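You operate a simulated robot arm through the tools that you are given. There is no shell and no other tool. Be economical: measure what you need, move in short steps, check, and stop when the job is done.

Carry out the task below with a simulated robot arm. There is one attempt and no reset: what you move stays moved.

TASK
Put the three loose narrow cards back in the grey card rack.
Fine: each in the empty slot beside cards of its own colour, fully down.

It is judged by the outcome, as a careful person would: the job done as asked, and still so three seconds after it is handed in. It fails if anything else is knocked over, pushed out of place, dropped, spilled or broken.

THE ROBOT
A 6-joint arm with a two-finger parallel gripper, fixed in place. Base frame: the origin is at the foot of the arm, x ahead of it, y to its left, z up. Lengths are in mm, angles in rad, forces in N, time in s.
With the tool pointing down near the work surface it reaches from about 340 to 820 mm from the base axis. Its first joint turns from -2.897 to 2.897 rad. Payload 3.91 kg.
Tool frame: the origin (TCP) lies between the finger pads and is the grasp point; the fingertips stand 30 mm ahead of it; z points along the fingers, y is the line along which they close. Largest opening 110 mm; finger width 20, thickness 10; the body of the gripper, 48 by 112 mm, starts 55 mm behind the TCP.
Orientation is that of the tool frame in the base frame, as a unit quaternion [w, x, y, z]. With the fingers straight down and closing along the base's y, the tool's x points along the base's -x, its y along +y and its z along -z.

THE INTERFACE
- The arm moves only by the tool nudge_tool. Its argument "commands" is a list of rows, each a list of 7 numbers: the shift along the tool's x, y, z in cm, then the turn, a rotation vector about the tool's x, y, z in rad, then the gripper command, from -1 (shut) to 1 (fully open), values between in proportion. In form: [[dx, dy, dz, ax, ay, az, jaw], ...]. A call has 1 to 20 rows; each row is the pose to reach, as a shift and turn from the pose commanded when the call began, along the tool's axes at that moment. Rows are played at 5 a second. More than 50 mm and 0.15 rad between two rows, or a gripper value outside its range, and nothing of the call is played. Where a pose cannot be reached the arm comes as near as it can. A force on the tool above 40 N (or 10 N above the force at the start of the call, whichever is more), or a blocked arm, ends the call early, and 0.2 s more pass. Each finger travels about 45 mm/s and halts on what it meets, pressing with about 25 N; the grip force reading is that of the motor and also rises with nothing between the fingers. The clock runs only during rows and for 0.2 s after the last one: add rows that repeat a pose to give the fingers time. The reply holds the time, the measured pose of the TCP, the force on the tool along the base axes, the opening and the grip force, in the units named above and with some noise.
- Cameras (640 x 400 px; columns grow to the right, rows downward): "scene" is fixed at [398.7, -650.8, 1547.4]; the picture's right is [0.96, 0.28, 0.00], its down [0.24, -0.82, -0.51] and it looks along [-0.15, 0.49, -0.86] (base axes); focal length 223 px, centre (320, 200). "wrist" rides on the gripper at [-36, 0, -57] in the tool frame; the picture's right is [0.00, -1.00, 0.00], its down [0.97, 0.00, -0.24] and it looks along [0.24, 0.00, 0.97] (tool axes); focal length 218 px, centre (320, 200).
- snapshot(camera): a new picture of that camera. The clock stands still meanwhile.
- lift_body(by): slides the trunk up (or, below 0, down) by that many mm; the arm rides with it, the base frame stays. It gives what a move gives, with no picture.
- probe_pixels(camera, pixels): for up to 12 pixels [column, row] of the newest picture of that camera ("zoom" is the newest enlarged one), the place [x, y, z] in the base frame of the surface seen there, good to about 3 mm. The clock stands still meanwhile.
- inspect(camera, box): a new picture of the part [left, top, right, bottom] of that camera's present view, enlarged. The clock stands still meanwhile.
- job_done(): hands the job in; it is judged then, once.

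Go step by step. Measure first, check grasps and placings, and put right what went wrong. The budget is 80 turns and 34 pictures, counting those below and the enlarged ones. Unless the task says otherwise, let go and move clear before handing in, and close with one line.

The tools are called after "Request:" as name(argument=value, ...) on one line, values as JSON. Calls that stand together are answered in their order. nudge_tool: Moves the arm, as the interface text tells. Its arguments: {"type":"object","properties":{"commands":{"type":"array"}},"required":["commands"]} The other tools are called the same way: lift_body (by) slides the trunk up or down; snapshot (camera) takes a picture; probe_pixels (camera, pixels) gives the place of the surface under pixels of a picture; inspect (camera, box) takes an enlarged picture of a part of a camera's view; job_done () hands the job in.

At the start:

```text
clock: 0.0
tool_pos: [344.4, -263.4, 1265.0]
orientation: [0.0, 0.0, 1.0, 0.0]
contact_force: [-0.2, 0.0, 0.0]
width: 110.0
grasp_force: 0.0
trunk travel left (down, up): [-550.0, 60.0]
```

scene: 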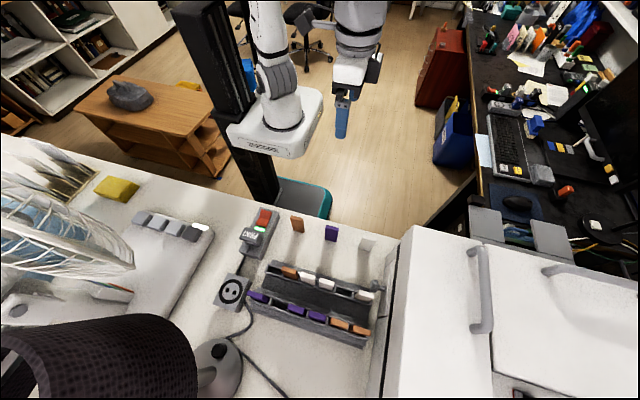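
wrist: 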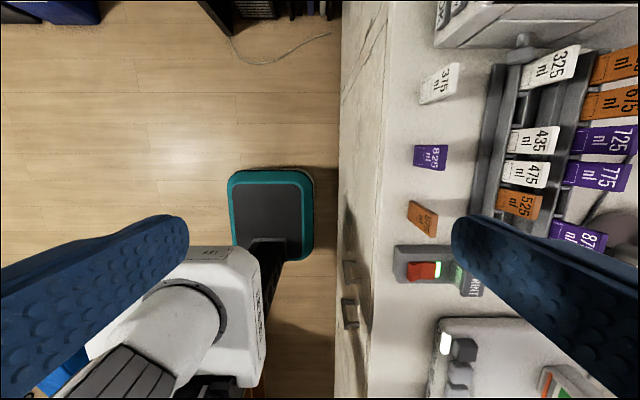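

The scene shows three loose cards (orange ~(297,225), purple ~(331,233), white ~(367,243)) and a two-row rack. I'll zoom in on both views.

Request:
inspect(camera="scene", box=[230, 200, 400, 360])

Request:
inspect(camera="wrist", box=[390, 0, 640, 260])

```text
2.50 times, centred on (315, 280) of scene
```

zoom: 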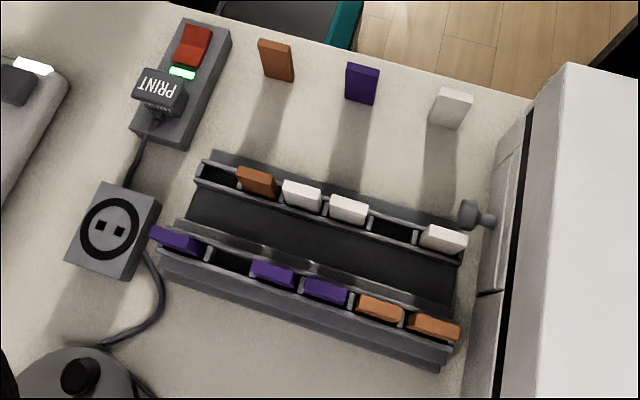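

```text
1.54 times, centred on (515, 130) of wrist
```

zoom: 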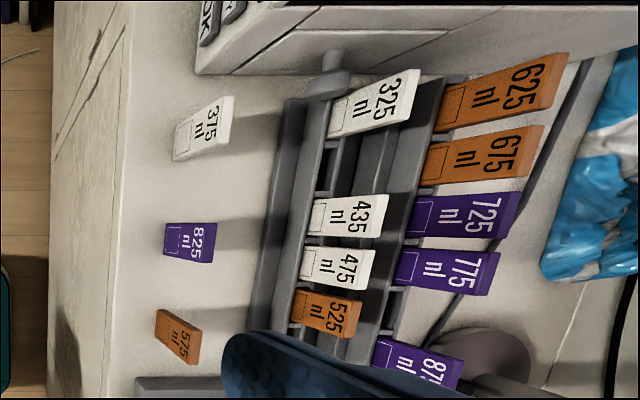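

The layout reads: 575 belongs at the left of 525, 375 between 435 and 325, and 825 between 775 and 875. I'll probe the cards in the wrist zoom.

Request:
probe_pixels(camera="zoom", pixels=[[230, 100], [220, 155], [180, 130], [176, 157], [213, 228], [212, 258], [167, 228], [166, 254], [198, 328], [188, 360], [160, 313], [160, 340]])

Request:
inspect(camera="scene", box=[275, 200, 385, 270])

```text
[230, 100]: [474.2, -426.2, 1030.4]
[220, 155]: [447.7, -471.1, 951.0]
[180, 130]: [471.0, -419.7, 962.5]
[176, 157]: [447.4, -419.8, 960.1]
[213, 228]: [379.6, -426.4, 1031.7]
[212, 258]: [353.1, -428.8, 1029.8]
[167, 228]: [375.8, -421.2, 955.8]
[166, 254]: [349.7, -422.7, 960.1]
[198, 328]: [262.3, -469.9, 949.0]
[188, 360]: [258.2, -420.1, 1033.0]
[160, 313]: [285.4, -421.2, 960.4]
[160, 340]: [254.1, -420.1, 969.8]
```

```text
5.71 times, centred on (330, 235) of scene
```

zoom: 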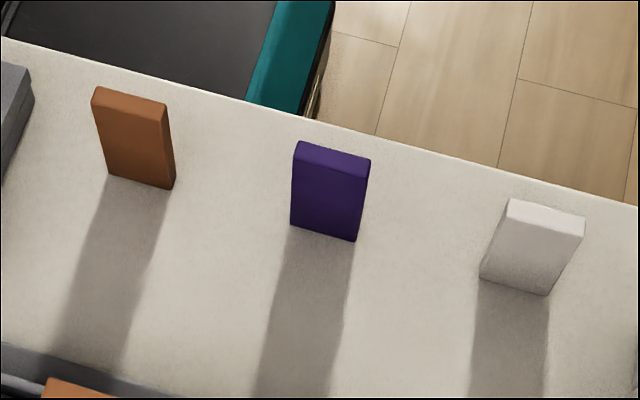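

The cards stand upright, about 30 wide along x. I'll measure their top corners.

Request:
probe_pixels(camera="zoom", pixels=[[98, 91], [164, 102], [98, 104], [166, 118], [298, 144], [367, 157], [298, 160], [366, 173], [511, 203], [582, 217], [507, 218], [576, 234]])

Request:
inspect(camera="scene", box=[265, 255, 385, 330])

```text
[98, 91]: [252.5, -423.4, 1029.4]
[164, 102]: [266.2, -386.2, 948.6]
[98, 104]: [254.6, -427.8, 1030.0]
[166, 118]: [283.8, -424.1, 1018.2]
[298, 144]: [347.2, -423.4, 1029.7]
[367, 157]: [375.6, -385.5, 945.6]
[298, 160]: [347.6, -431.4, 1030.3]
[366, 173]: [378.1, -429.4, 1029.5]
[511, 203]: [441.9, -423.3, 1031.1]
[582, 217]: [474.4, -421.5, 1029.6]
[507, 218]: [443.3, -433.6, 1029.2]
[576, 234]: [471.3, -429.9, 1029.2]
```

```text
5.33 times, centred on (325, 292) of scene
```

zoom: 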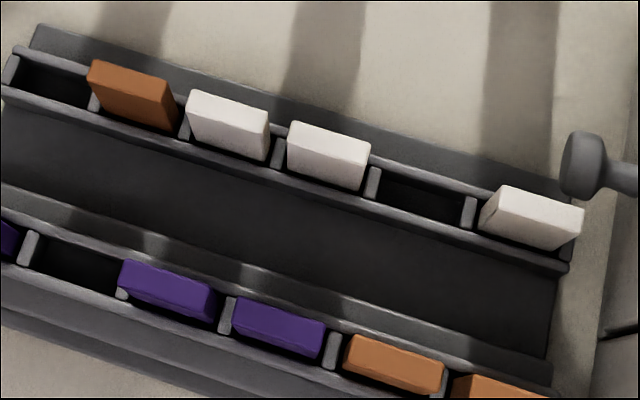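

Card tops are at z≈1030, y≈-427, with x centres of about 269, 362 and 458. Next I'll measure the rack slots.

Request:
probe_pixels(camera="zoom", pixels=[[92, 64], [170, 80], [92, 86], [190, 95], [266, 112], [294, 126], [368, 146], [372, 175], [468, 205], [500, 190], [580, 212], [420, 200]])

Request:
probe_pixels(camera="zoom", pixels=[[10, 68], [95, 103], [50, 65], [50, 80], [50, 108], [40, 38], [410, 178], [405, 213], [25, 240], [122, 295], [125, 263], [212, 286]])

Request:
probe_pixels(camera="zoom", pixels=[[30, 235], [85, 245], [70, 272], [60, 295], [228, 305], [236, 300], [324, 322], [122, 280], [212, 305], [100, 230], [75, 255], [300, 240]])

```text
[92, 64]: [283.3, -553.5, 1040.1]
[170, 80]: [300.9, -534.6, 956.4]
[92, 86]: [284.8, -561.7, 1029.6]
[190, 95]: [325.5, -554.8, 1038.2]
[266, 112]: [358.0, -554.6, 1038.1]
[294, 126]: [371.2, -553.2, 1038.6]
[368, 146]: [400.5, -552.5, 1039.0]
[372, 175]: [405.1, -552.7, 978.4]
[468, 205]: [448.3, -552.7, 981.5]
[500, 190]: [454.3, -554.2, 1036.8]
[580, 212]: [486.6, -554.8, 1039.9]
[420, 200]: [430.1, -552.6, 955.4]
```

```text
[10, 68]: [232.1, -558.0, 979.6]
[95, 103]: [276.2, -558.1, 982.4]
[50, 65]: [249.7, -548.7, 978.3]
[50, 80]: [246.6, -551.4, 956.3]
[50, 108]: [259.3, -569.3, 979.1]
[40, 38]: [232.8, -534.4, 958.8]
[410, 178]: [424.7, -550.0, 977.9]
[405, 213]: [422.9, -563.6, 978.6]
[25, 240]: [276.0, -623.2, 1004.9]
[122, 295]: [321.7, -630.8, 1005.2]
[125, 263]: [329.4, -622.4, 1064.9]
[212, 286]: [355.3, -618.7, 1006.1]
```

```text
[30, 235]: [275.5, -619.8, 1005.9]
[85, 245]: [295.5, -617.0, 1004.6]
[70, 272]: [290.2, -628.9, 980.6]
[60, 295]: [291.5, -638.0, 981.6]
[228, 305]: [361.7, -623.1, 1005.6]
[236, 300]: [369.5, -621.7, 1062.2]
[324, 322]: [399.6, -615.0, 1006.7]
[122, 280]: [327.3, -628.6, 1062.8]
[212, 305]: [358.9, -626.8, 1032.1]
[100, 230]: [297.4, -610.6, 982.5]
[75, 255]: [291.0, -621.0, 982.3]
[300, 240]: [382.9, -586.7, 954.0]
```

The front row has rails at z≈979, a floor at ≈958 and slot centres at x≈255 and 427, y≈-557. The back-row slot is at x≈298, y≈-626, with rails at ≈1005. I'll move above the white card for a close look.

Request:
nudge_tool(commands=[[-2, -3, 1, 0, 0, 0, 1], [-4, -6, 3, 0, 0, 0, 1], [-6, -9, 5, 0, 0, 0, 1], [-8, -12, 7, 0, 0, 0, 1], [-10, -14.5, 9, 0, 0, 0, 1], [-11.4, -16.4, 11, 0, 0, 0, 1], [-11.4, -16.4, 13, 0, 0, 0, 1], [-11.4, -16.4, 13, 0, 0, 0, 1]])

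Request:
snapshot(camera="wrist")

```text
clock: 1.8
tool_pos: [459.2, -427.0, 1134.5]
orientation: [0.001, 0.0, 1.0, -0.001]
contact_force: [0.1, 0.2, -0.2]
width: 110.0
grasp_force: 0.1
trunk travel left (down, up): [-550.0, 60.0]
```

```text
27 pictures are left
```

wrist: 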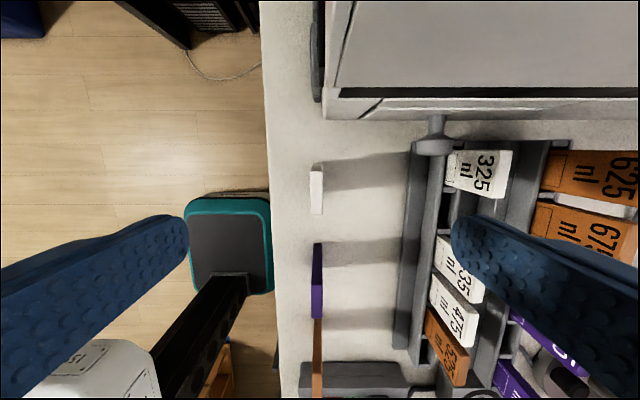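

The white card is at (316,190), aligned with the tool axes. I'll probe its edges and also the cabinet, for clearance.

Request:
probe_pixels(camera="wrist", pixels=[[316, 175], [316, 205], [312, 190], [321, 190], [340, 85], [450, 85], [380, 110], [435, 140], [318, 60], [316, 260], [432, 180], [422, 250]])

Request:
inspect(camera="wrist", box=[290, 150, 340, 230])

```text
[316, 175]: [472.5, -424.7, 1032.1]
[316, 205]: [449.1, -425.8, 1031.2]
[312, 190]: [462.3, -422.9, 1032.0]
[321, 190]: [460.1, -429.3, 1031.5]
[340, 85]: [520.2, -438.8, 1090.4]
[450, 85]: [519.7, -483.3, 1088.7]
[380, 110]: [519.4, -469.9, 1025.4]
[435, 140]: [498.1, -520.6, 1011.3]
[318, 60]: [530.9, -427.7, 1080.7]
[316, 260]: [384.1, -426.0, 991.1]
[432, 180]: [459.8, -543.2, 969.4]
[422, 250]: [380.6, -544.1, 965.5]
```

```text
5.00 times, centred on (315, 190) of wrist
```

zoom: 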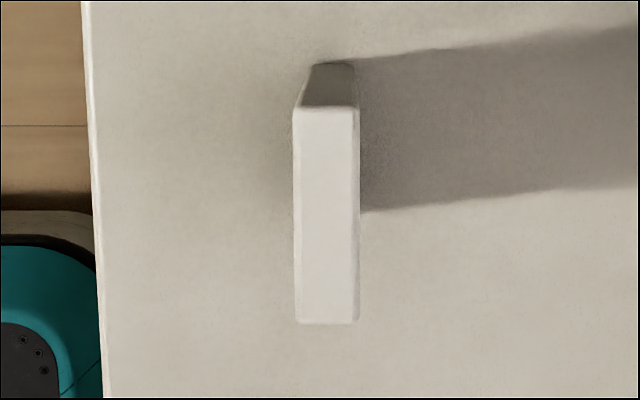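

The card top spans x 442–475 and y -420.6 to -429.8, so its centre is (458.5,-425.2). The cabinet face is at x=520, which leaves room. I'll descend with a narrowed opening.

Request:
nudge_tool(commands=[[0.1, 0.18, 1, 0, 0, 0, -0.2], [0.1, 0.18, 3, 0, 0, 0, -0.2], [0.1, 0.18, 5, 0, 0, 0, -0.2], [0.1, 0.18, 6, 0, 0, 0, -0.2], [0.1, 0.18, 7.5, 0, 0, 0, -0.2], [0.1, 0.18, 9, 0, 0, 0, -0.2], [0.1, 0.18, 10.5, 0, 0, 0, -0.2], [0.1, 0.18, 12, 0, 0, 0, -0.2], [0.1, 0.18, 12, 0, 0, 0, -0.2]])

Request:
snapshot(camera="wrist")

```text
clock: 3.8
tool_pos: [460.3, -425.3, 1014.7]
orientation: [0.0, 0.0, 1.0, 0.0]
contact_force: [0.1, -0.1, -0.3]
width: 44.1
grasp_force: 0.0
trunk travel left (down, up): [-550.0, 60.0]
```

```text
25 pictures are left
```

wrist: 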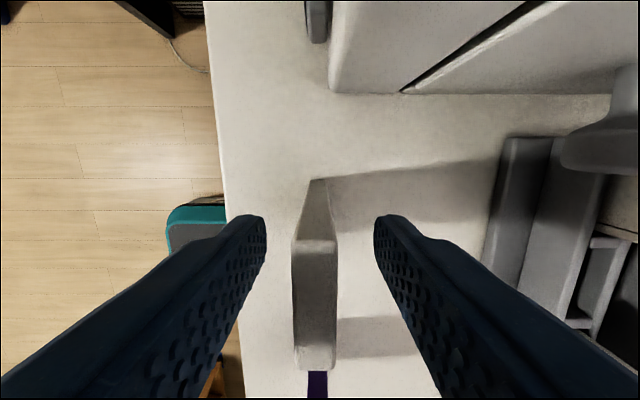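

The card sits between the fingers, about 1 mm to the +y side. I'll trim that and close.

Request:
nudge_tool(commands=[[0.1, 0.1, 0, 0, 0, 0, -0.2], [0.1, 0.1, 0, 0, 0, 0, -0.6], [0.1, 0.1, 0, 0, 0, 0, -1], [0.1, 0.1, 0, 0, 0, 0, -1], [0.1, 0.1, 0, 0, 0, 0, -1], [0.1, 0.1, 0, 0, 0, 0, -1]])

```text
clock: 5.2
tool_pos: [457.5, -424.8, 1014.2]
orientation: [0.0, 0.0, 1.0, -0.001]
contact_force: [0.1, 0.0, 0.0]
width: 8.9
grasp_force: 25.4
trunk travel left (down, up): [-550.0, 60.0]
```

Grasped at 8.9 mm. Next I'll lift well clear and carry it above the slot at x≈426.7, y≈-557.

Request:
nudge_tool(commands=[[0, 0, -1, 0, 0, 0, -1], [0, 0, -3, 0, 0, 0, -1], [0, 0, -6, 0, 0, 0, -1], [0, 0, -9, 0, 0, 0, -1], [0, 0, -12, 0, 0, 0, -1], [1, -2, -12, 0, 0, 0, -1], [2, -5, -12, 0, 0, 0, -1], [3.1, -8, -12, 0, 0, 0, -1], [3.1, -11, -12, 0, 0, 0, -1], [3.1, -13.24, -12, 0, 0, 0, -1], [3.1, -13.24, -12, 0, 0, 0, -1], [3.1, -13.24, -12, 0, 0, 0, -1]])

Request:
snapshot(camera="wrist")

Request:
inspect(camera="scene", box=[265, 220, 405, 330])

```text
clock: 7.8
tool_pos: [426.2, -557.3, 1134.2]
orientation: [-0.001, 0.0, 1.0, 0.0]
contact_force: [0.5, 0.0, -1.2]
width: 8.9
grasp_force: 25.2
trunk travel left (down, up): [-550.0, 60.0]
```

```text
24 pictures are left
```

wrist: 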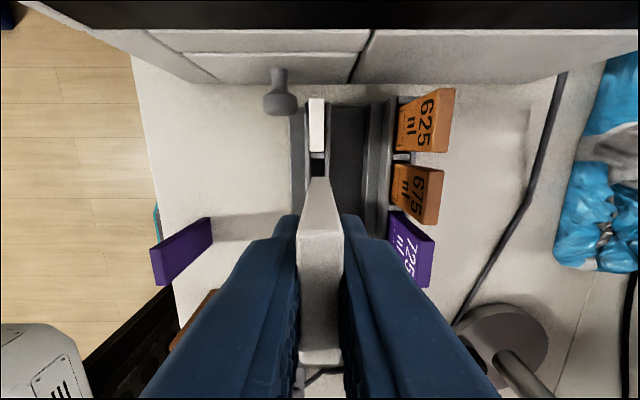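

```text
3.64 times, centred on (335, 275) of scene
```

zoom: 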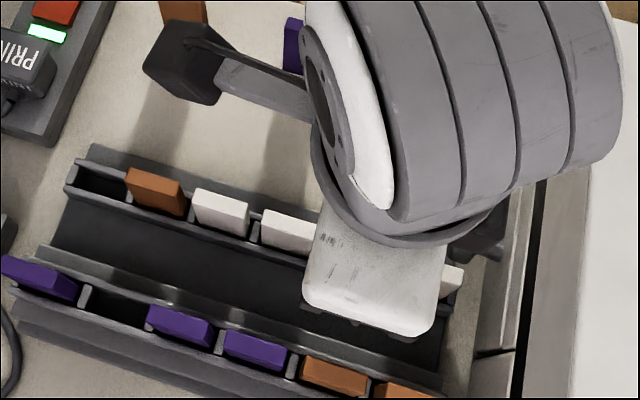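

The 325 card (316,125) sits in the same row, so I'll use it and the nearby rails to refine the slot y.

Request:
inspect(camera="wrist", box=[270, 80, 370, 190])

```text
3.64 times, centred on (320, 135) of wrist
```

zoom: 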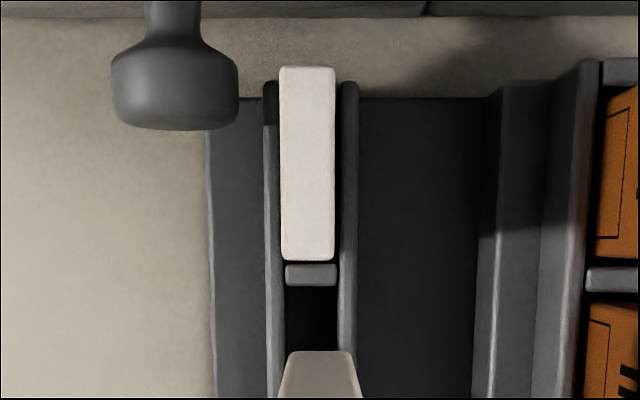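

Request:
probe_pixels(camera="zoom", pixels=[[283, 180], [333, 180], [272, 300], [272, 340], [347, 300], [347, 340], [310, 269], [310, 281], [290, 273], [333, 273], [310, 320], [307, 75]])

Request:
probe_pixels(camera="zoom", pixels=[[307, 255], [268, 200], [278, 200], [340, 200], [354, 200], [320, 360], [290, 360], [350, 360], [310, 262], [310, 284]])

```text
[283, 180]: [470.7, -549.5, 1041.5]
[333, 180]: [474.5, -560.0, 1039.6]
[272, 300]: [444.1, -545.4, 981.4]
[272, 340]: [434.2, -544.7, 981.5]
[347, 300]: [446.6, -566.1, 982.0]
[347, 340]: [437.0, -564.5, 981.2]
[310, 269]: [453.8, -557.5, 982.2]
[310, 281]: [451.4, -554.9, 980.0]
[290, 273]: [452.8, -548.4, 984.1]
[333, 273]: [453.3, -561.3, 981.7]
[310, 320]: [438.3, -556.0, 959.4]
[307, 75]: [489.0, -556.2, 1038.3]
```

```text
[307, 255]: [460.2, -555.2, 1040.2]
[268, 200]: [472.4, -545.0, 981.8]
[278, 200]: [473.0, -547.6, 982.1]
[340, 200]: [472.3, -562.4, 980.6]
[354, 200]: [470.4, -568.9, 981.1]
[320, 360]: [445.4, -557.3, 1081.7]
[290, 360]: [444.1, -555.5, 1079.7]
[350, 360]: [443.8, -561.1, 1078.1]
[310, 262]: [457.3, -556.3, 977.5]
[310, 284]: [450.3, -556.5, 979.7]
```

Rails give a slot centre y of -555.0 (inner width 14.8). The wrist and scene disagree on x by about 5 mm, so I'll back off 45 mm in x to see both dividers of the empty slot.

Request:
nudge_tool(commands=[[2, 0.1, 0, 0, 0, 0, -1], [4.5, 0.22, 0, 0, 0, 0, -1], [4.5, 0.22, 0, 0, 0, 0, -1], [4.5, 0.22, 0, 0, 0, 0, -1]])

Request:
inspect(camera="wrist", box=[270, 60, 370, 190])

```text
clock: 8.8
tool_pos: [379.7, -555.8, 1136.9]
orientation: [0.0, 0.0, 1.0, 0.0]
contact_force: [-0.6, 0.2, -0.2]
width: 9.1
grasp_force: 23.9
trunk travel left (down, up): [-550.0, 60.0]
```

```text
3.08 times, centred on (320, 125) of wrist
```

zoom: 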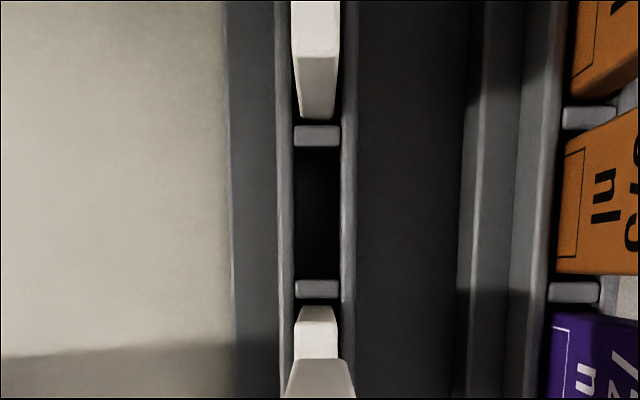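

The slot's inner faces are at x 411.7 and 450.0, so its centre is 430.8; the card centre is about 1 mm ahead of the TCP. I'll move to x=427.7 and lower until the card bottom is just above the rails, then check.

Request:
nudge_tool(commands=[[-2.5, 0, 0, 0, 0, 0, -1], [-4.73, 0, 0, 0, 0, 0, -1], [-4.73, 0, 2, 0, 0, 0, -1], [-4.73, 0, 4, 0, 0, 0, -1], [-4.73, 0, 6, 0, 0, 0, -1], [-4.73, 0, 7.8, 0, 0, 0, -1], [-4.73, 0, 7.8, 0, 0, 0, -1], [-4.73, 0, 7.8, 0, 0, 0, -1]])

Request:
snapshot(camera="wrist")

Request:
inspect(camera="scene", box=[300, 250, 400, 320])

```text
clock: 10.6
tool_pos: [427.1, -555.5, 1057.2]
orientation: [0.0, 0.0, 1.0, 0.0]
contact_force: [1.0, -0.1, -0.2]
width: 8.8
grasp_force: 24.8
trunk travel left (down, up): [-550.0, 60.0]
```

```text
20 pictures are left
```

wrist: 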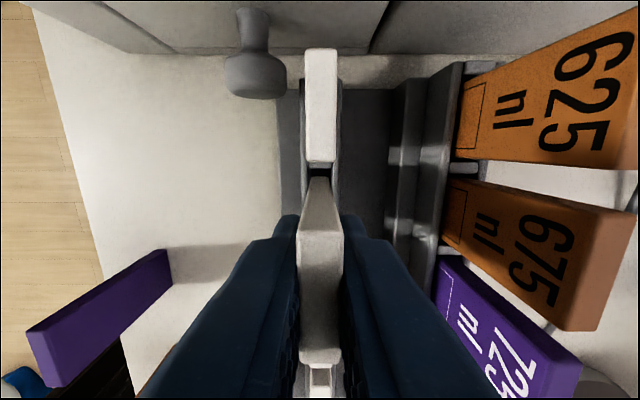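

```text
5.71 times, centred on (350, 285) of scene
```

zoom: 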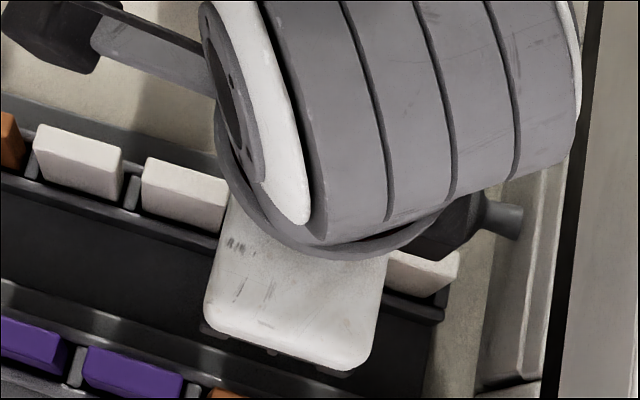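

The held card lines up with 325 (both near column 320) and there is a gap ahead to the divider. I'll lower it into the slot in small steps.

Request:
nudge_tool(commands=[[0, 0, 0.8, 0, 0, 0, -1], [0, 0, 1.6, 0, 0, 0, -1], [0, 0, 2.2, 0, 0, 0, -1], [0, 0, 2.7, 0, 0, 0, -1], [0, 0, 3.1, 0, 0, 0, -1], [0, 0, 3.3, 0, 0, 0, -1], [0, 0, 3.4, 0, 0, 0, -1], [0, 0, 3.4, 0, 0, 0, -1]])

```text
clock: 12.4
tool_pos: [429.2, -554.9, 1023.6]
orientation: [-0.001, 0.0, 1.0, 0.0]
contact_force: [-0.8, -0.1, 1.6]
width: 9.1
grasp_force: 24.9
trunk travel left (down, up): [-550.0, 60.0]
```

There's no clear contact yet at z 1023.6. I'll press down a further 2–3 mm to find the floor.

Request:
nudge_tool(commands=[[0, 0, 0.1, 0, 0, 0, -1], [0, 0, 0.2, 0, 0, 0, -1], [0, 0, 0.2, 0, 0, 0, -1]])

```text
clock: 13.2
tool_pos: [427.1, -555.1, 1023.1]
orientation: [0.001, 0.0, 1.0, -0.002]
contact_force: [1.8, -1.6, 13.6]
width: 9.0
grasp_force: 24.9
trunk travel left (down, up): [-550.0, 60.0]
```

Floor contact shows (13.6 N up). Next I'll release with a small opening and rise straight up.

Request:
nudge_tool(commands=[[0, 0, -0.1, 0, 0, 0, -1], [0, 0, -0.1, 0, 0, 0, -0.6], [0, 0, -0.1, 0, 0, 0, -0.5], [0, 0, -0.1, 0, 0, 0, -0.5], [0, 0, -1, 0, 0, 0, -0.5], [0, 0, -2.5, 0, 0, 0, -0.5], [0, 0, -5, 0, 0, 0, -0.5], [0, 0, -8, 0, 0, 0, -0.5], [0, 0, -11, 0, 0, 0, -0.5], [0, 0, -11.4, 0, 0, 0, -0.5]])

Request:
snapshot(camera="wrist")

```text
clock: 15.4
tool_pos: [427.6, -554.9, 1136.1]
orientation: [0.0, 0.0, 1.0, 0.0]
contact_force: [0.3, 0.6, 0.0]
width: 27.6
grasp_force: 0.1
trunk travel left (down, up): [-550.0, 60.0]
```

```text
18 pictures are left
```

wrist: 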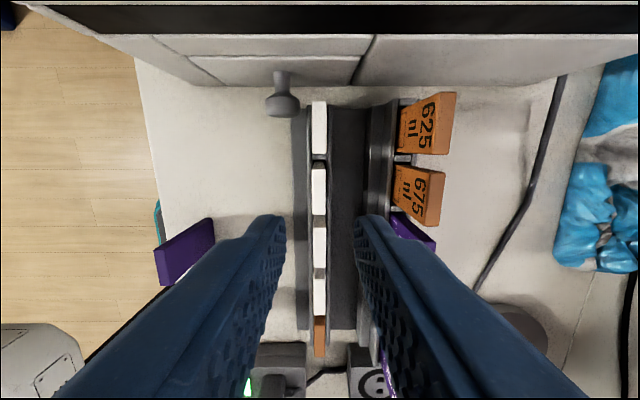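

375 is seated in line with its neighbours at (319,185). Next I'll move above the orange card.

Request:
nudge_tool(commands=[[2.3, 1.8, 0, 0, 0, 0, -0.2], [4.6, 3.7, 0, 0, 0, 0, -0.2], [6.9, 5.6, 0, 0, 0, 0, -0.2], [9.2, 7.4, 0, 0, 0, 0, -0.2], [11.5, 9.3, 0, 0, 0, 0, -0.2], [13.8, 11.2, 0, 0, 0, 0, -0.2], [15.97, 12.98, 0, 0, 0, 0, -0.2], [15.97, 12.98, 0, 0, 0, 0, -0.2], [15.97, 12.98, 0, 0, 0, 0, -0.2]])

Request:
snapshot(camera="wrist")

```text
clock: 17.4
tool_pos: [268.2, -423.3, 1136.1]
orientation: [0.0, 0.0, 1.0, 0.0]
contact_force: [-0.6, -0.2, 0.9]
width: 43.7
grasp_force: 0.2
trunk travel left (down, up): [-550.0, 60.0]
```

```text
17 pictures are left
```

wrist: 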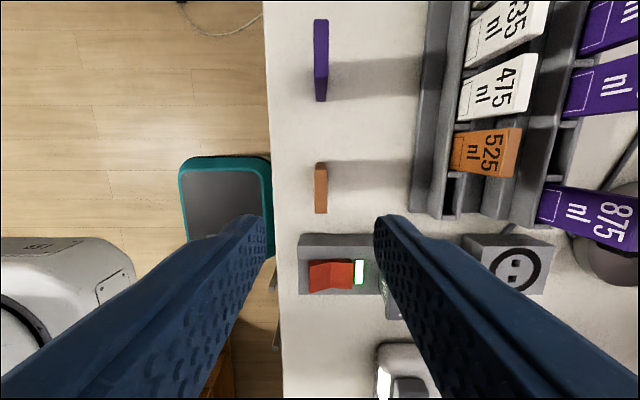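

The orange card at (321,190) is practically centred under the tool. Descending around it.

Request:
nudge_tool(commands=[[0, 0, 2, 0, 0, 0, -0.2], [0, 0, 4, 0, 0, 0, -0.2], [0, 0, 6, 0, 0, 0, -0.2], [0, 0, 7.5, 0, 0, 0, -0.2], [0, 0, 9, 0, 0, 0, -0.2], [0, 0, 10.5, 0, 0, 0, -0.2], [0, 0, 12, 0, 0, 0, -0.2], [0, 0, 12, 0, 0, 0, -0.2]])

Request:
snapshot(camera="wrist")

```text
clock: 19.2
tool_pos: [268.2, -424.9, 1016.8]
orientation: [0.0, 0.0, 1.0, 0.0]
contact_force: [-0.5, 0.1, -0.5]
width: 43.9
grasp_force: 0.0
trunk travel left (down, up): [-550.0, 60.0]
```

```text
16 pictures are left
```

wrist: 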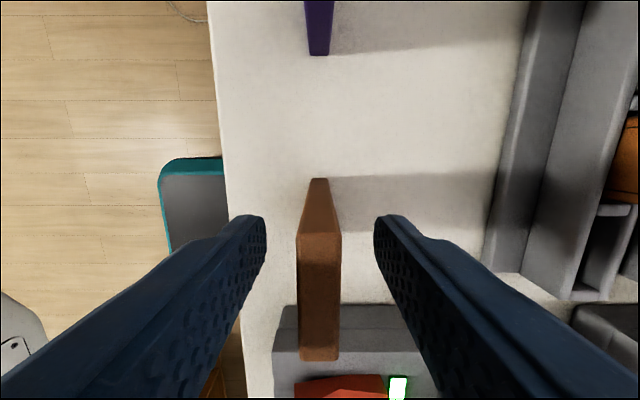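

The card is centred (columns 298–342), its centre about 2.7 mm ahead of the TCP in x. I'll close and lift.

Request:
nudge_tool(commands=[[0, 0, 0, 0, 0, 0, -0.6], [0, 0, 0, 0, 0, 0, -1], [0, 0, 0, 0, 0, 0, -1], [0, 0, 0, 0, 0, 0, -1], [0, 0, 0, 0, 0, 0, -1], [0, 0, -1, 0, 0, 0, -1], [0, 0, -3, 0, 0, 0, -1], [0, 0, -6, 0, 0, 0, -1], [0, 0, -9, 0, 0, 0, -1], [0, 0, -12, 0, 0, 0, -1], [0, 0, -12, 0, 0, 0, -1]])

```text
clock: 21.6
tool_pos: [269.9, -427.5, 1137.7]
orientation: [0.0, 0.0, 1.0, 0.0]
contact_force: [0.5, 0.5, 0.0]
width: 8.9
grasp_force: 25.2
trunk travel left (down, up): [-550.0, 60.0]
```

Held at 8.9 mm. I'll carry it to about 45 mm short of the left empty slot to see both of its ends.

Request:
nudge_tool(commands=[[1.2, -2.6, 0, 0, 0, 0, -1], [2.4, -5.2, 0, 0, 0, 0, -1], [3.6, -7.8, 0, 0, 0, 0, -1], [4.8, -10.4, 0, 0, 0, 0, -1], [5.7, -13, 0, 0, 0, 0, -1], [5.7, -13, 0, 0, 0, 0, -1], [5.7, -13, 0, 0, 0, 0, -1]])

Request:
inspect(camera="wrist", box=[270, 60, 370, 190])

```text
clock: 23.2
tool_pos: [210.2, -555.5, 1134.4]
orientation: [0.0, 0.0, 1.0, 0.0]
contact_force: [-0.1, -0.3, 0.4]
width: 9.2
grasp_force: 24.8
trunk travel left (down, up): [-550.0, 60.0]
```

```text
3.08 times, centred on (320, 125) of wrist
```

zoom: 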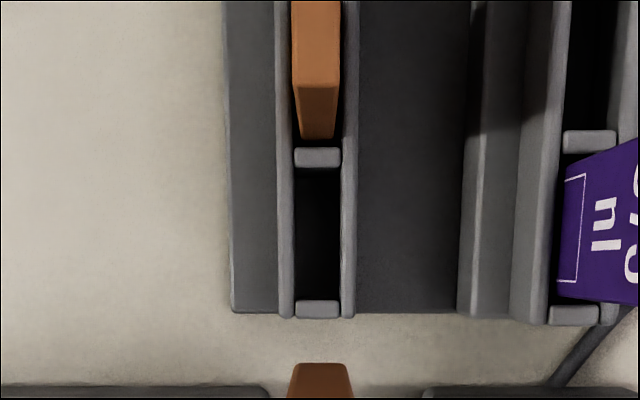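

The slot spans x 236.4–275.0 (centre 255.7) and y centre is about -554. I'll position over it, lower to just above the rails, and check.

Request:
nudge_tool(commands=[[-2, 0.1, 0, 0, 0, 0, -1], [-4.21, 0.1, 0, 0, 0, 0, -1], [-4.21, 0.1, 2, 0, 0, 0, -1], [-4.21, 0.1, 4, 0, 0, 0, -1], [-4.21, 0.1, 6, 0, 0, 0, -1], [-4.21, 0.1, 7.8, 0, 0, 0, -1], [-4.21, 0.1, 7.8, 0, 0, 0, -1], [-4.21, 0.1, 7.8, 0, 0, 0, -1]])

Request:
snapshot(camera="wrist")

```text
clock: 25.0
tool_pos: [253.6, -555.0, 1055.8]
orientation: [0.0, 0.0, 1.0, 0.0]
contact_force: [-0.2, 0.6, -0.6]
width: 9.1
grasp_force: 24.9
trunk travel left (down, up): [-550.0, 60.0]
```

```text
14 pictures are left
```

wrist: 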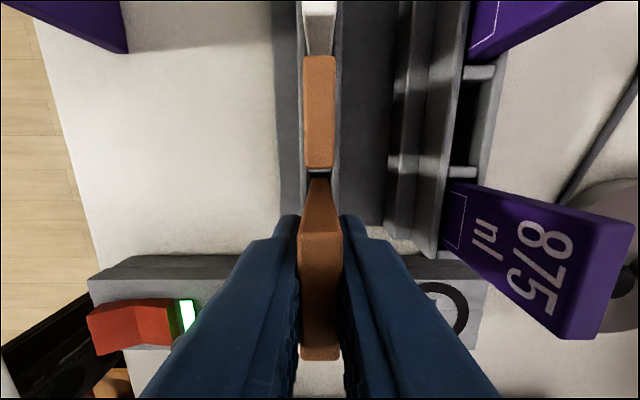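

Aligned with 525 (columns 303–336 against the held 300–342). Lowering in.

Request:
nudge_tool(commands=[[0, 0, 0.8, 0, 0, 0, -1], [0, 0, 1.6, 0, 0, 0, -1], [0, 0, 2.2, 0, 0, 0, -1], [0, 0, 2.7, 0, 0, 0, -1], [0, 0, 3.1, 0, 0, 0, -1], [0, 0, 3.4, 0, 0, 0, -1], [0, 0, 3.5, 0, 0, 0, -1], [0, 0, 3.6, 0, 0, 0, -1], [0, 0, 3.6, 0, 0, 0, -1]])

```text
clock: 27.0
tool_pos: [253.5, -553.8, 1023.3]
orientation: [0.001, 0.001, 1.0, -0.002]
contact_force: [0.9, -0.9, 21.5]
width: 9.2
grasp_force: 24.8
trunk travel left (down, up): [-550.0, 60.0]
```

The card is on the floor (21.5 N). I'll ease off, release and rise.

Request:
nudge_tool(commands=[[0, 0, -0.15, 0, 0, 0, -1], [0, 0, -0.15, 0, 0, 0, -0.6], [0, 0, -0.15, 0, 0, 0, -0.5], [0, 0, -0.15, 0, 0, 0, -0.5], [0, 0, -1, 0, 0, 0, -0.5], [0, 0, -2.5, 0, 0, 0, -0.5], [0, 0, -5, 0, 0, 0, -0.5], [0, 0, -8, 0, 0, 0, -0.5], [0, 0, -11, 0, 0, 0, -0.5], [0, 0, -11.4, 0, 0, 0, -0.5]])

Request:
snapshot(camera="wrist")

```text
clock: 29.2
tool_pos: [251.4, -553.2, 1136.1]
orientation: [0.0, -0.001, 1.0, 0.001]
contact_force: [0.9, 1.0, -0.3]
width: 27.7
grasp_force: 0.1
trunk travel left (down, up): [-550.0, 60.0]
```

```text
13 pictures are left
```

wrist: 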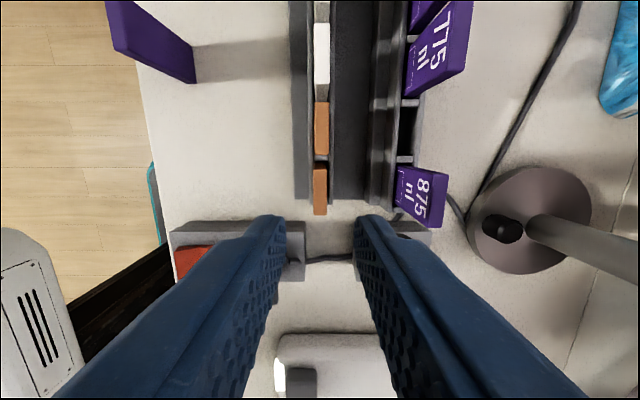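

575 is seated in line at (320,190). Moving over the purple card.

Request:
nudge_tool(commands=[[-2, 2.4, 0, 0, 0, 0, -0.2], [-4, 4.8, 0, 0, 0, 0, -0.2], [-6, 7.2, 0, 0, 0, 0, -0.2], [-8, 9.6, 0, 0, 0, 0, -0.2], [-10, 12, 0, 0, 0, 0, -0.2], [-10.8, 12.9, 0, 0, 0, 0, -0.2], [-10.8, 12.9, 0, 0, 0, 0, -0.2], [-10.8, 12.9, 0, 0, 0, 0, -0.2]])

Request:
snapshot(camera="wrist")

```text
clock: 31.0
tool_pos: [361.1, -425.0, 1137.3]
orientation: [0.001, 0.0, 1.0, 0.0]
contact_force: [0.6, -0.2, 0.3]
width: 43.9
grasp_force: 0.1
trunk travel left (down, up): [-550.0, 60.0]
```

```text
12 pictures are left
```

wrist: 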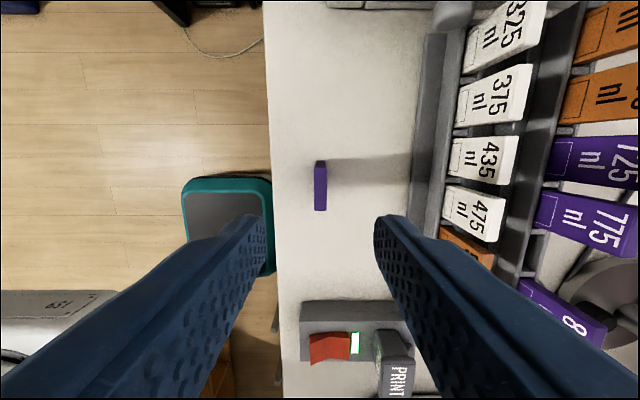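

The purple card is centred at (320,188). Descending.

Request:
nudge_tool(commands=[[-0.1, 0, 2, 0, 0, 0, -0.2], [-0.1, 0, 4, 0, 0, 0, -0.2], [-0.1, 0, 6, 0, 0, 0, -0.2], [-0.1, 0, 7.5, 0, 0, 0, -0.2], [-0.1, 0, 9, 0, 0, 0, -0.2], [-0.1, 0, 10.5, 0, 0, 0, -0.2], [-0.1, 0, 12, 0, 0, 0, -0.2], [-0.1, 0, 12, 0, 0, 0, -0.2]])

Request:
snapshot(camera="wrist")

```text
clock: 32.8
tool_pos: [364.0, -426.7, 1015.2]
orientation: [-0.001, 0.001, 1.0, 0.0]
contact_force: [0.6, -0.6, 0.1]
width: 44.0
grasp_force: 0.0
trunk travel left (down, up): [-550.0, 60.0]
```

```text
11 pictures are left
```

wrist: 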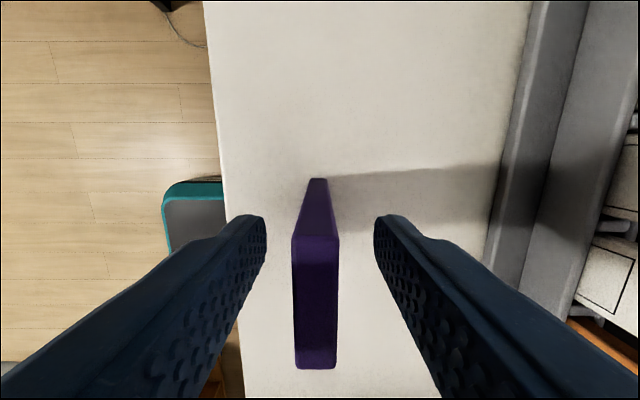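

Centred within 1 mm. I'll close and lift higher this time, since the back row stands taller.

Request:
nudge_tool(commands=[[0, 0.07, 0, 0, 0, 0, -0.6], [0, 0.07, 0, 0, 0, 0, -1], [0, 0.07, 0, 0, 0, 0, -1], [0, 0.07, 0, 0, 0, 0, -1], [0, 0.07, 0, 0, 0, 0, -1], [0, 0.07, -1, 0, 0, 0, -1], [0, 0.07, -3, 0, 0, 0, -1], [0, 0.07, -6, 0, 0, 0, -1], [0, 0.07, -9, 0, 0, 0, -1], [0, 0.07, -12, 0, 0, 0, -1], [0, 0.07, -14.5, 0, 0, 0, -1], [0, 0.07, -14.5, 0, 0, 0, -1]])

```text
clock: 35.4
tool_pos: [362.9, -424.9, 1160.2]
orientation: [0.0, 0.0, 1.0, 0.0]
contact_force: [0.7, 0.9, 0.2]
width: 9.1
grasp_force: 24.8
trunk travel left (down, up): [-550.0, 60.0]
```

Held. I'll carry it to about 45 mm short of the back-row empty slot (x≈299, y≈-624.5) for a look.

Request:
nudge_tool(commands=[[1.4, -2.5, 0, 0, 0, 0, -1], [2.8, -5, 0, 0, 0, 0, -1], [4.2, -7.5, 0, 0, 0, 0, -1], [5.6, -10, 0, 0, 0, 0, -1], [7, -12.5, 0, 0, 0, 0, -1], [8.4, -15, 0, 0, 0, 0, -1], [9.6, -17.5, 0, 0, 0, 0, -1], [10.7, -20.02, 0, 0, 0, 0, -1], [10.7, -20.02, 0, 0, 0, 0, -1], [10.7, -20.02, 0, 0, 0, 0, -1]])

Request:
inspect(camera="wrist", box=[270, 60, 370, 190])

```text
clock: 37.6
tool_pos: [254.4, -625.7, 1160.1]
orientation: [0.0, -0.001, 1.0, 0.0]
contact_force: [0.5, 0.2, -0.3]
width: 8.9
grasp_force: 24.4
trunk travel left (down, up): [-550.0, 60.0]
```

```text
3.08 times, centred on (320, 125) of wrist
```

zoom: 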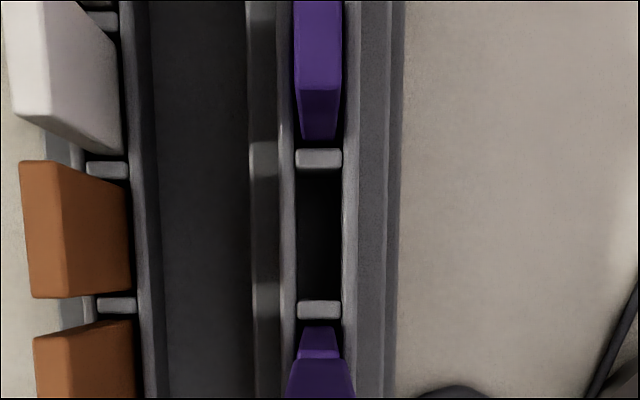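

The slot spans x 280.4–318.5 (centre 299.5), y≈-624. I'll position, lower to just above the rails, and check.

Request:
nudge_tool(commands=[[-2, 0.07, 0, 0, 0, 0, -1], [-4.3, 0.07, 0, 0, 0, 0, -1], [-4.3, 0.07, 2, 0, 0, 0, -1], [-4.3, 0.07, 4, 0, 0, 0, -1], [-4.3, 0.07, 6, 0, 0, 0, -1], [-4.3, 0.07, 7.7, 0, 0, 0, -1], [-4.3, 0.07, 7.7, 0, 0, 0, -1], [-4.3, 0.07, 7.7, 0, 0, 0, -1]])

Request:
snapshot(camera="wrist")

```text
clock: 39.4
tool_pos: [297.6, -623.5, 1082.8]
orientation: [0.0, -0.001, 1.0, 0.0]
contact_force: [0.1, 0.5, -1.8]
width: 9.1
grasp_force: 25.3
trunk travel left (down, up): [-550.0, 60.0]
```

```text
9 pictures are left
```

wrist: 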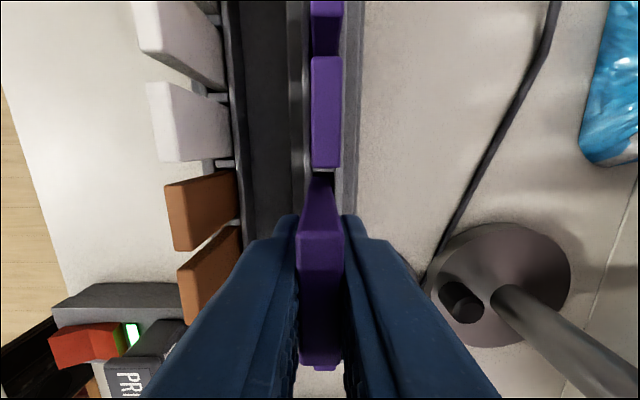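

775 appears a bit right of the held card (column 326 against 321). I'll zoom on the rails and probe the lamp for gripper clearance.

Request:
probe_pixels(camera="wrist", pixels=[[460, 300], [495, 295], [540, 320], [580, 350], [610, 380], [500, 240]])

Request:
inspect(camera="wrist", box=[285, 130, 365, 190])

```text
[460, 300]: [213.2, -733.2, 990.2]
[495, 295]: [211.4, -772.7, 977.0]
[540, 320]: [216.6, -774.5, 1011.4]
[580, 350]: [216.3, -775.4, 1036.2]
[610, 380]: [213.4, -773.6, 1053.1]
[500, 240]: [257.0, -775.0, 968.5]
```

```text
6.67 times, centred on (325, 160) of wrist
```

zoom: 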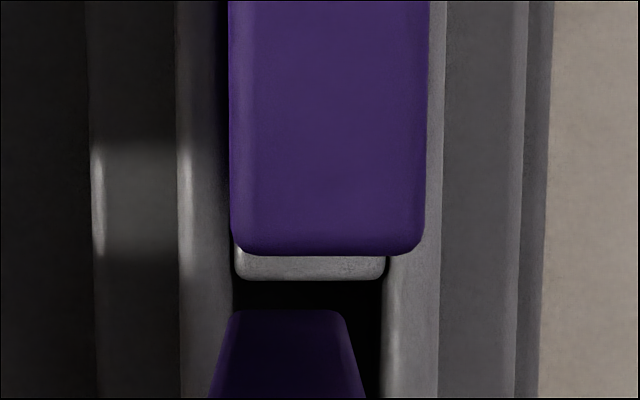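

The slot midline is at column 323.3, about 2 mm further in -y than the held card's bottom edge (column 320). The lamp is clear. I'll shift -2 mm in y and recheck.

Request:
nudge_tool(commands=[[0, -0.2, 0, 0, 0, 0, -1], [0, -0.2, 0.8, 0, 0, 0, -1], [0, -0.2, 0.8, 0, 0, 0, -1]])

Request:
inspect(camera="wrist", box=[285, 130, 365, 190])

```text
clock: 40.2
tool_pos: [299.1, -625.2, 1074.1]
orientation: [0.001, 0.001, 1.0, 0.001]
contact_force: [-0.1, 1.1, -0.4]
width: 9.0
grasp_force: 25.0
trunk travel left (down, up): [-550.0, 60.0]
```

```text
6.67 times, centred on (325, 160) of wrist
```

zoom: 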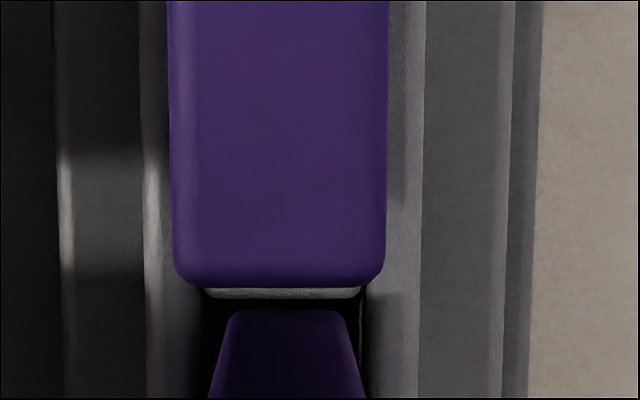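

Now centred (slot mid 282, card mid 287 in the zoom, about 0.5 mm). Lowering in.

Request:
nudge_tool(commands=[[0, 0, 0.6, 0, 0, 0, -1], [0, 0, 1.2, 0, 0, 0, -1], [0, 0, 1.8, 0, 0, 0, -1], [0, 0, 2.2, 0, 0, 0, -1], [0, 0, 2.5, 0, 0, 0, -1], [0, 0, 2.6, 0, 0, 0, -1], [0, 0, 2.7, 0, 0, 0, -1], [0, 0, 2.7, 0, 0, 0, -1]])

```text
clock: 42.0
tool_pos: [298.5, -625.3, 1048.4]
orientation: [0.001, 0.0, 1.0, 0.0]
contact_force: [0.1, 0.8, 0.6]
width: 9.2
grasp_force: 25.4
trunk travel left (down, up): [-550.0, 60.0]
```

Request:
nudge_tool(commands=[[0, 0, 0.1, 0, 0, 0, -1], [0, 0, 0.2, 0, 0, 0, -1], [0, 0, 0.3, 0, 0, 0, -1], [0, 0, 0.3, 0, 0, 0, -1]])

```text
clock: 43.0
tool_pos: [297.8, -624.8, 1046.4]
orientation: [0.001, 0.0, 1.0, -0.003]
contact_force: [1.5, -0.6, 15.7]
width: 8.9
grasp_force: 24.9
trunk travel left (down, up): [-550.0, 60.0]
```

The card reached the floor (15.7 N at z≈1046). I'll release, rise and back away from the rack, then check.

Request:
nudge_tool(commands=[[0, 0, -0.1, 0, 0, 0, -1], [0, 0, -0.1, 0, 0, 0, -0.6], [0, 0, -0.1, 0, 0, 0, -0.5], [0, 0, -0.1, 0, 0, 0, -0.5], [0, 0, -1, 0, 0, 0, -0.5], [0, 0, -2.5, 0, 0, 0, -0.5], [0, 0, -5, 0, 0, 0, -0.5], [0, 0, -8, 0, 0, 0, -0.5], [0, 0, -11, 0, 0, 0, -0.5], [0, 0, -14, 0, 0, 0, -0.5], [0, 3, -16, 0, 0, 0, -0.5], [0, 7, -17, 0, 0, 0, -0.5], [0, 11, -18, 0, 0, 0, -0.5], [0, 15, -19, 0, 0, 0, -0.5], [0, 19, -19, 0, 0, 0, -0.5], [0, 23, -19, 0, 0, 0, -0.5], [0, 27, -19, 0, 0, 0, -0.5], [0, 30, -19, 0, 0, 0, -0.5]])

Request:
inspect(camera="scene", box=[230, 200, 400, 360])

Request:
snapshot(camera="wrist")

```text
clock: 46.8
tool_pos: [300.2, -322.9, 1233.9]
orientation: [0.0, 0.0, 1.0, 0.0]
contact_force: [0.0, -1.2, -0.1]
width: 27.5
grasp_force: 0.1
trunk travel left (down, up): [-550.0, 60.0]
```

```text
2.50 times, centred on (315, 280) of scene
```

zoom: 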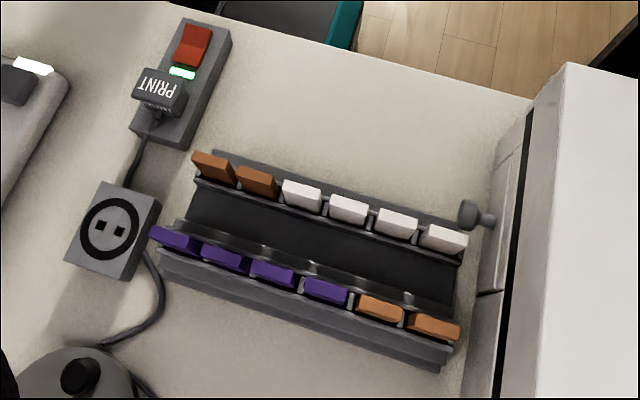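

```text
5 pictures are left
```

wrist: 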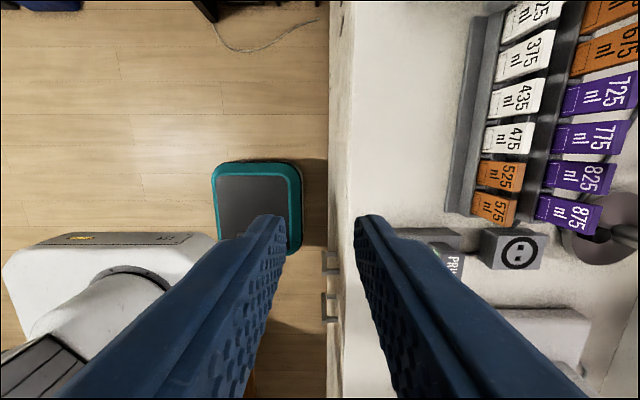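

All three are in order. The 575 card at (213,165) in the scene zoom looks slightly tall, so I'll check its top height.

Request:
inspect(camera="scene", box=[265, 255, 355, 325])

```text
5.71 times, centred on (310, 290) of scene
```

zoom: 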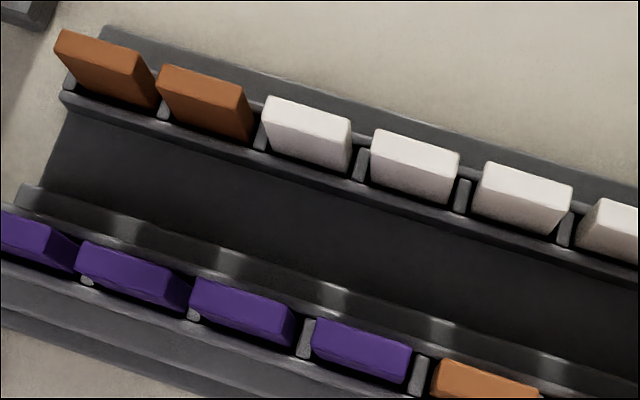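

Request:
probe_pixels(camera="zoom", pixels=[[95, 46], [110, 50], [200, 78], [210, 81], [310, 110], [415, 146], [530, 178], [30, 225], [130, 256], [145, 260], [240, 293], [360, 332]])

```text
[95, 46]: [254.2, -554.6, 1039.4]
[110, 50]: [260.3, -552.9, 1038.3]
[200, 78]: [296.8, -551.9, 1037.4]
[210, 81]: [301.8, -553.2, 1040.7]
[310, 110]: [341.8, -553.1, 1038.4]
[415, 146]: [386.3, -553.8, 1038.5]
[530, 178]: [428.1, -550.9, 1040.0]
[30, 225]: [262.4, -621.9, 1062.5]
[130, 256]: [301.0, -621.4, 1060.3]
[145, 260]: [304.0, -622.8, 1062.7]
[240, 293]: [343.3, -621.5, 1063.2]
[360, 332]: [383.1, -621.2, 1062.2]
```

All the card tops are level: about 1039 in the front row and about 1062 in the back row. Every card is fully down and the arm is clear, so I'm handing in.

Request:
job_done()

```text
The job is handed in.
```

The 375, 575 and 825 cards are each fully down in the empty slot beside cards of their own colour, nothing else was disturbed, and the job is handed in.
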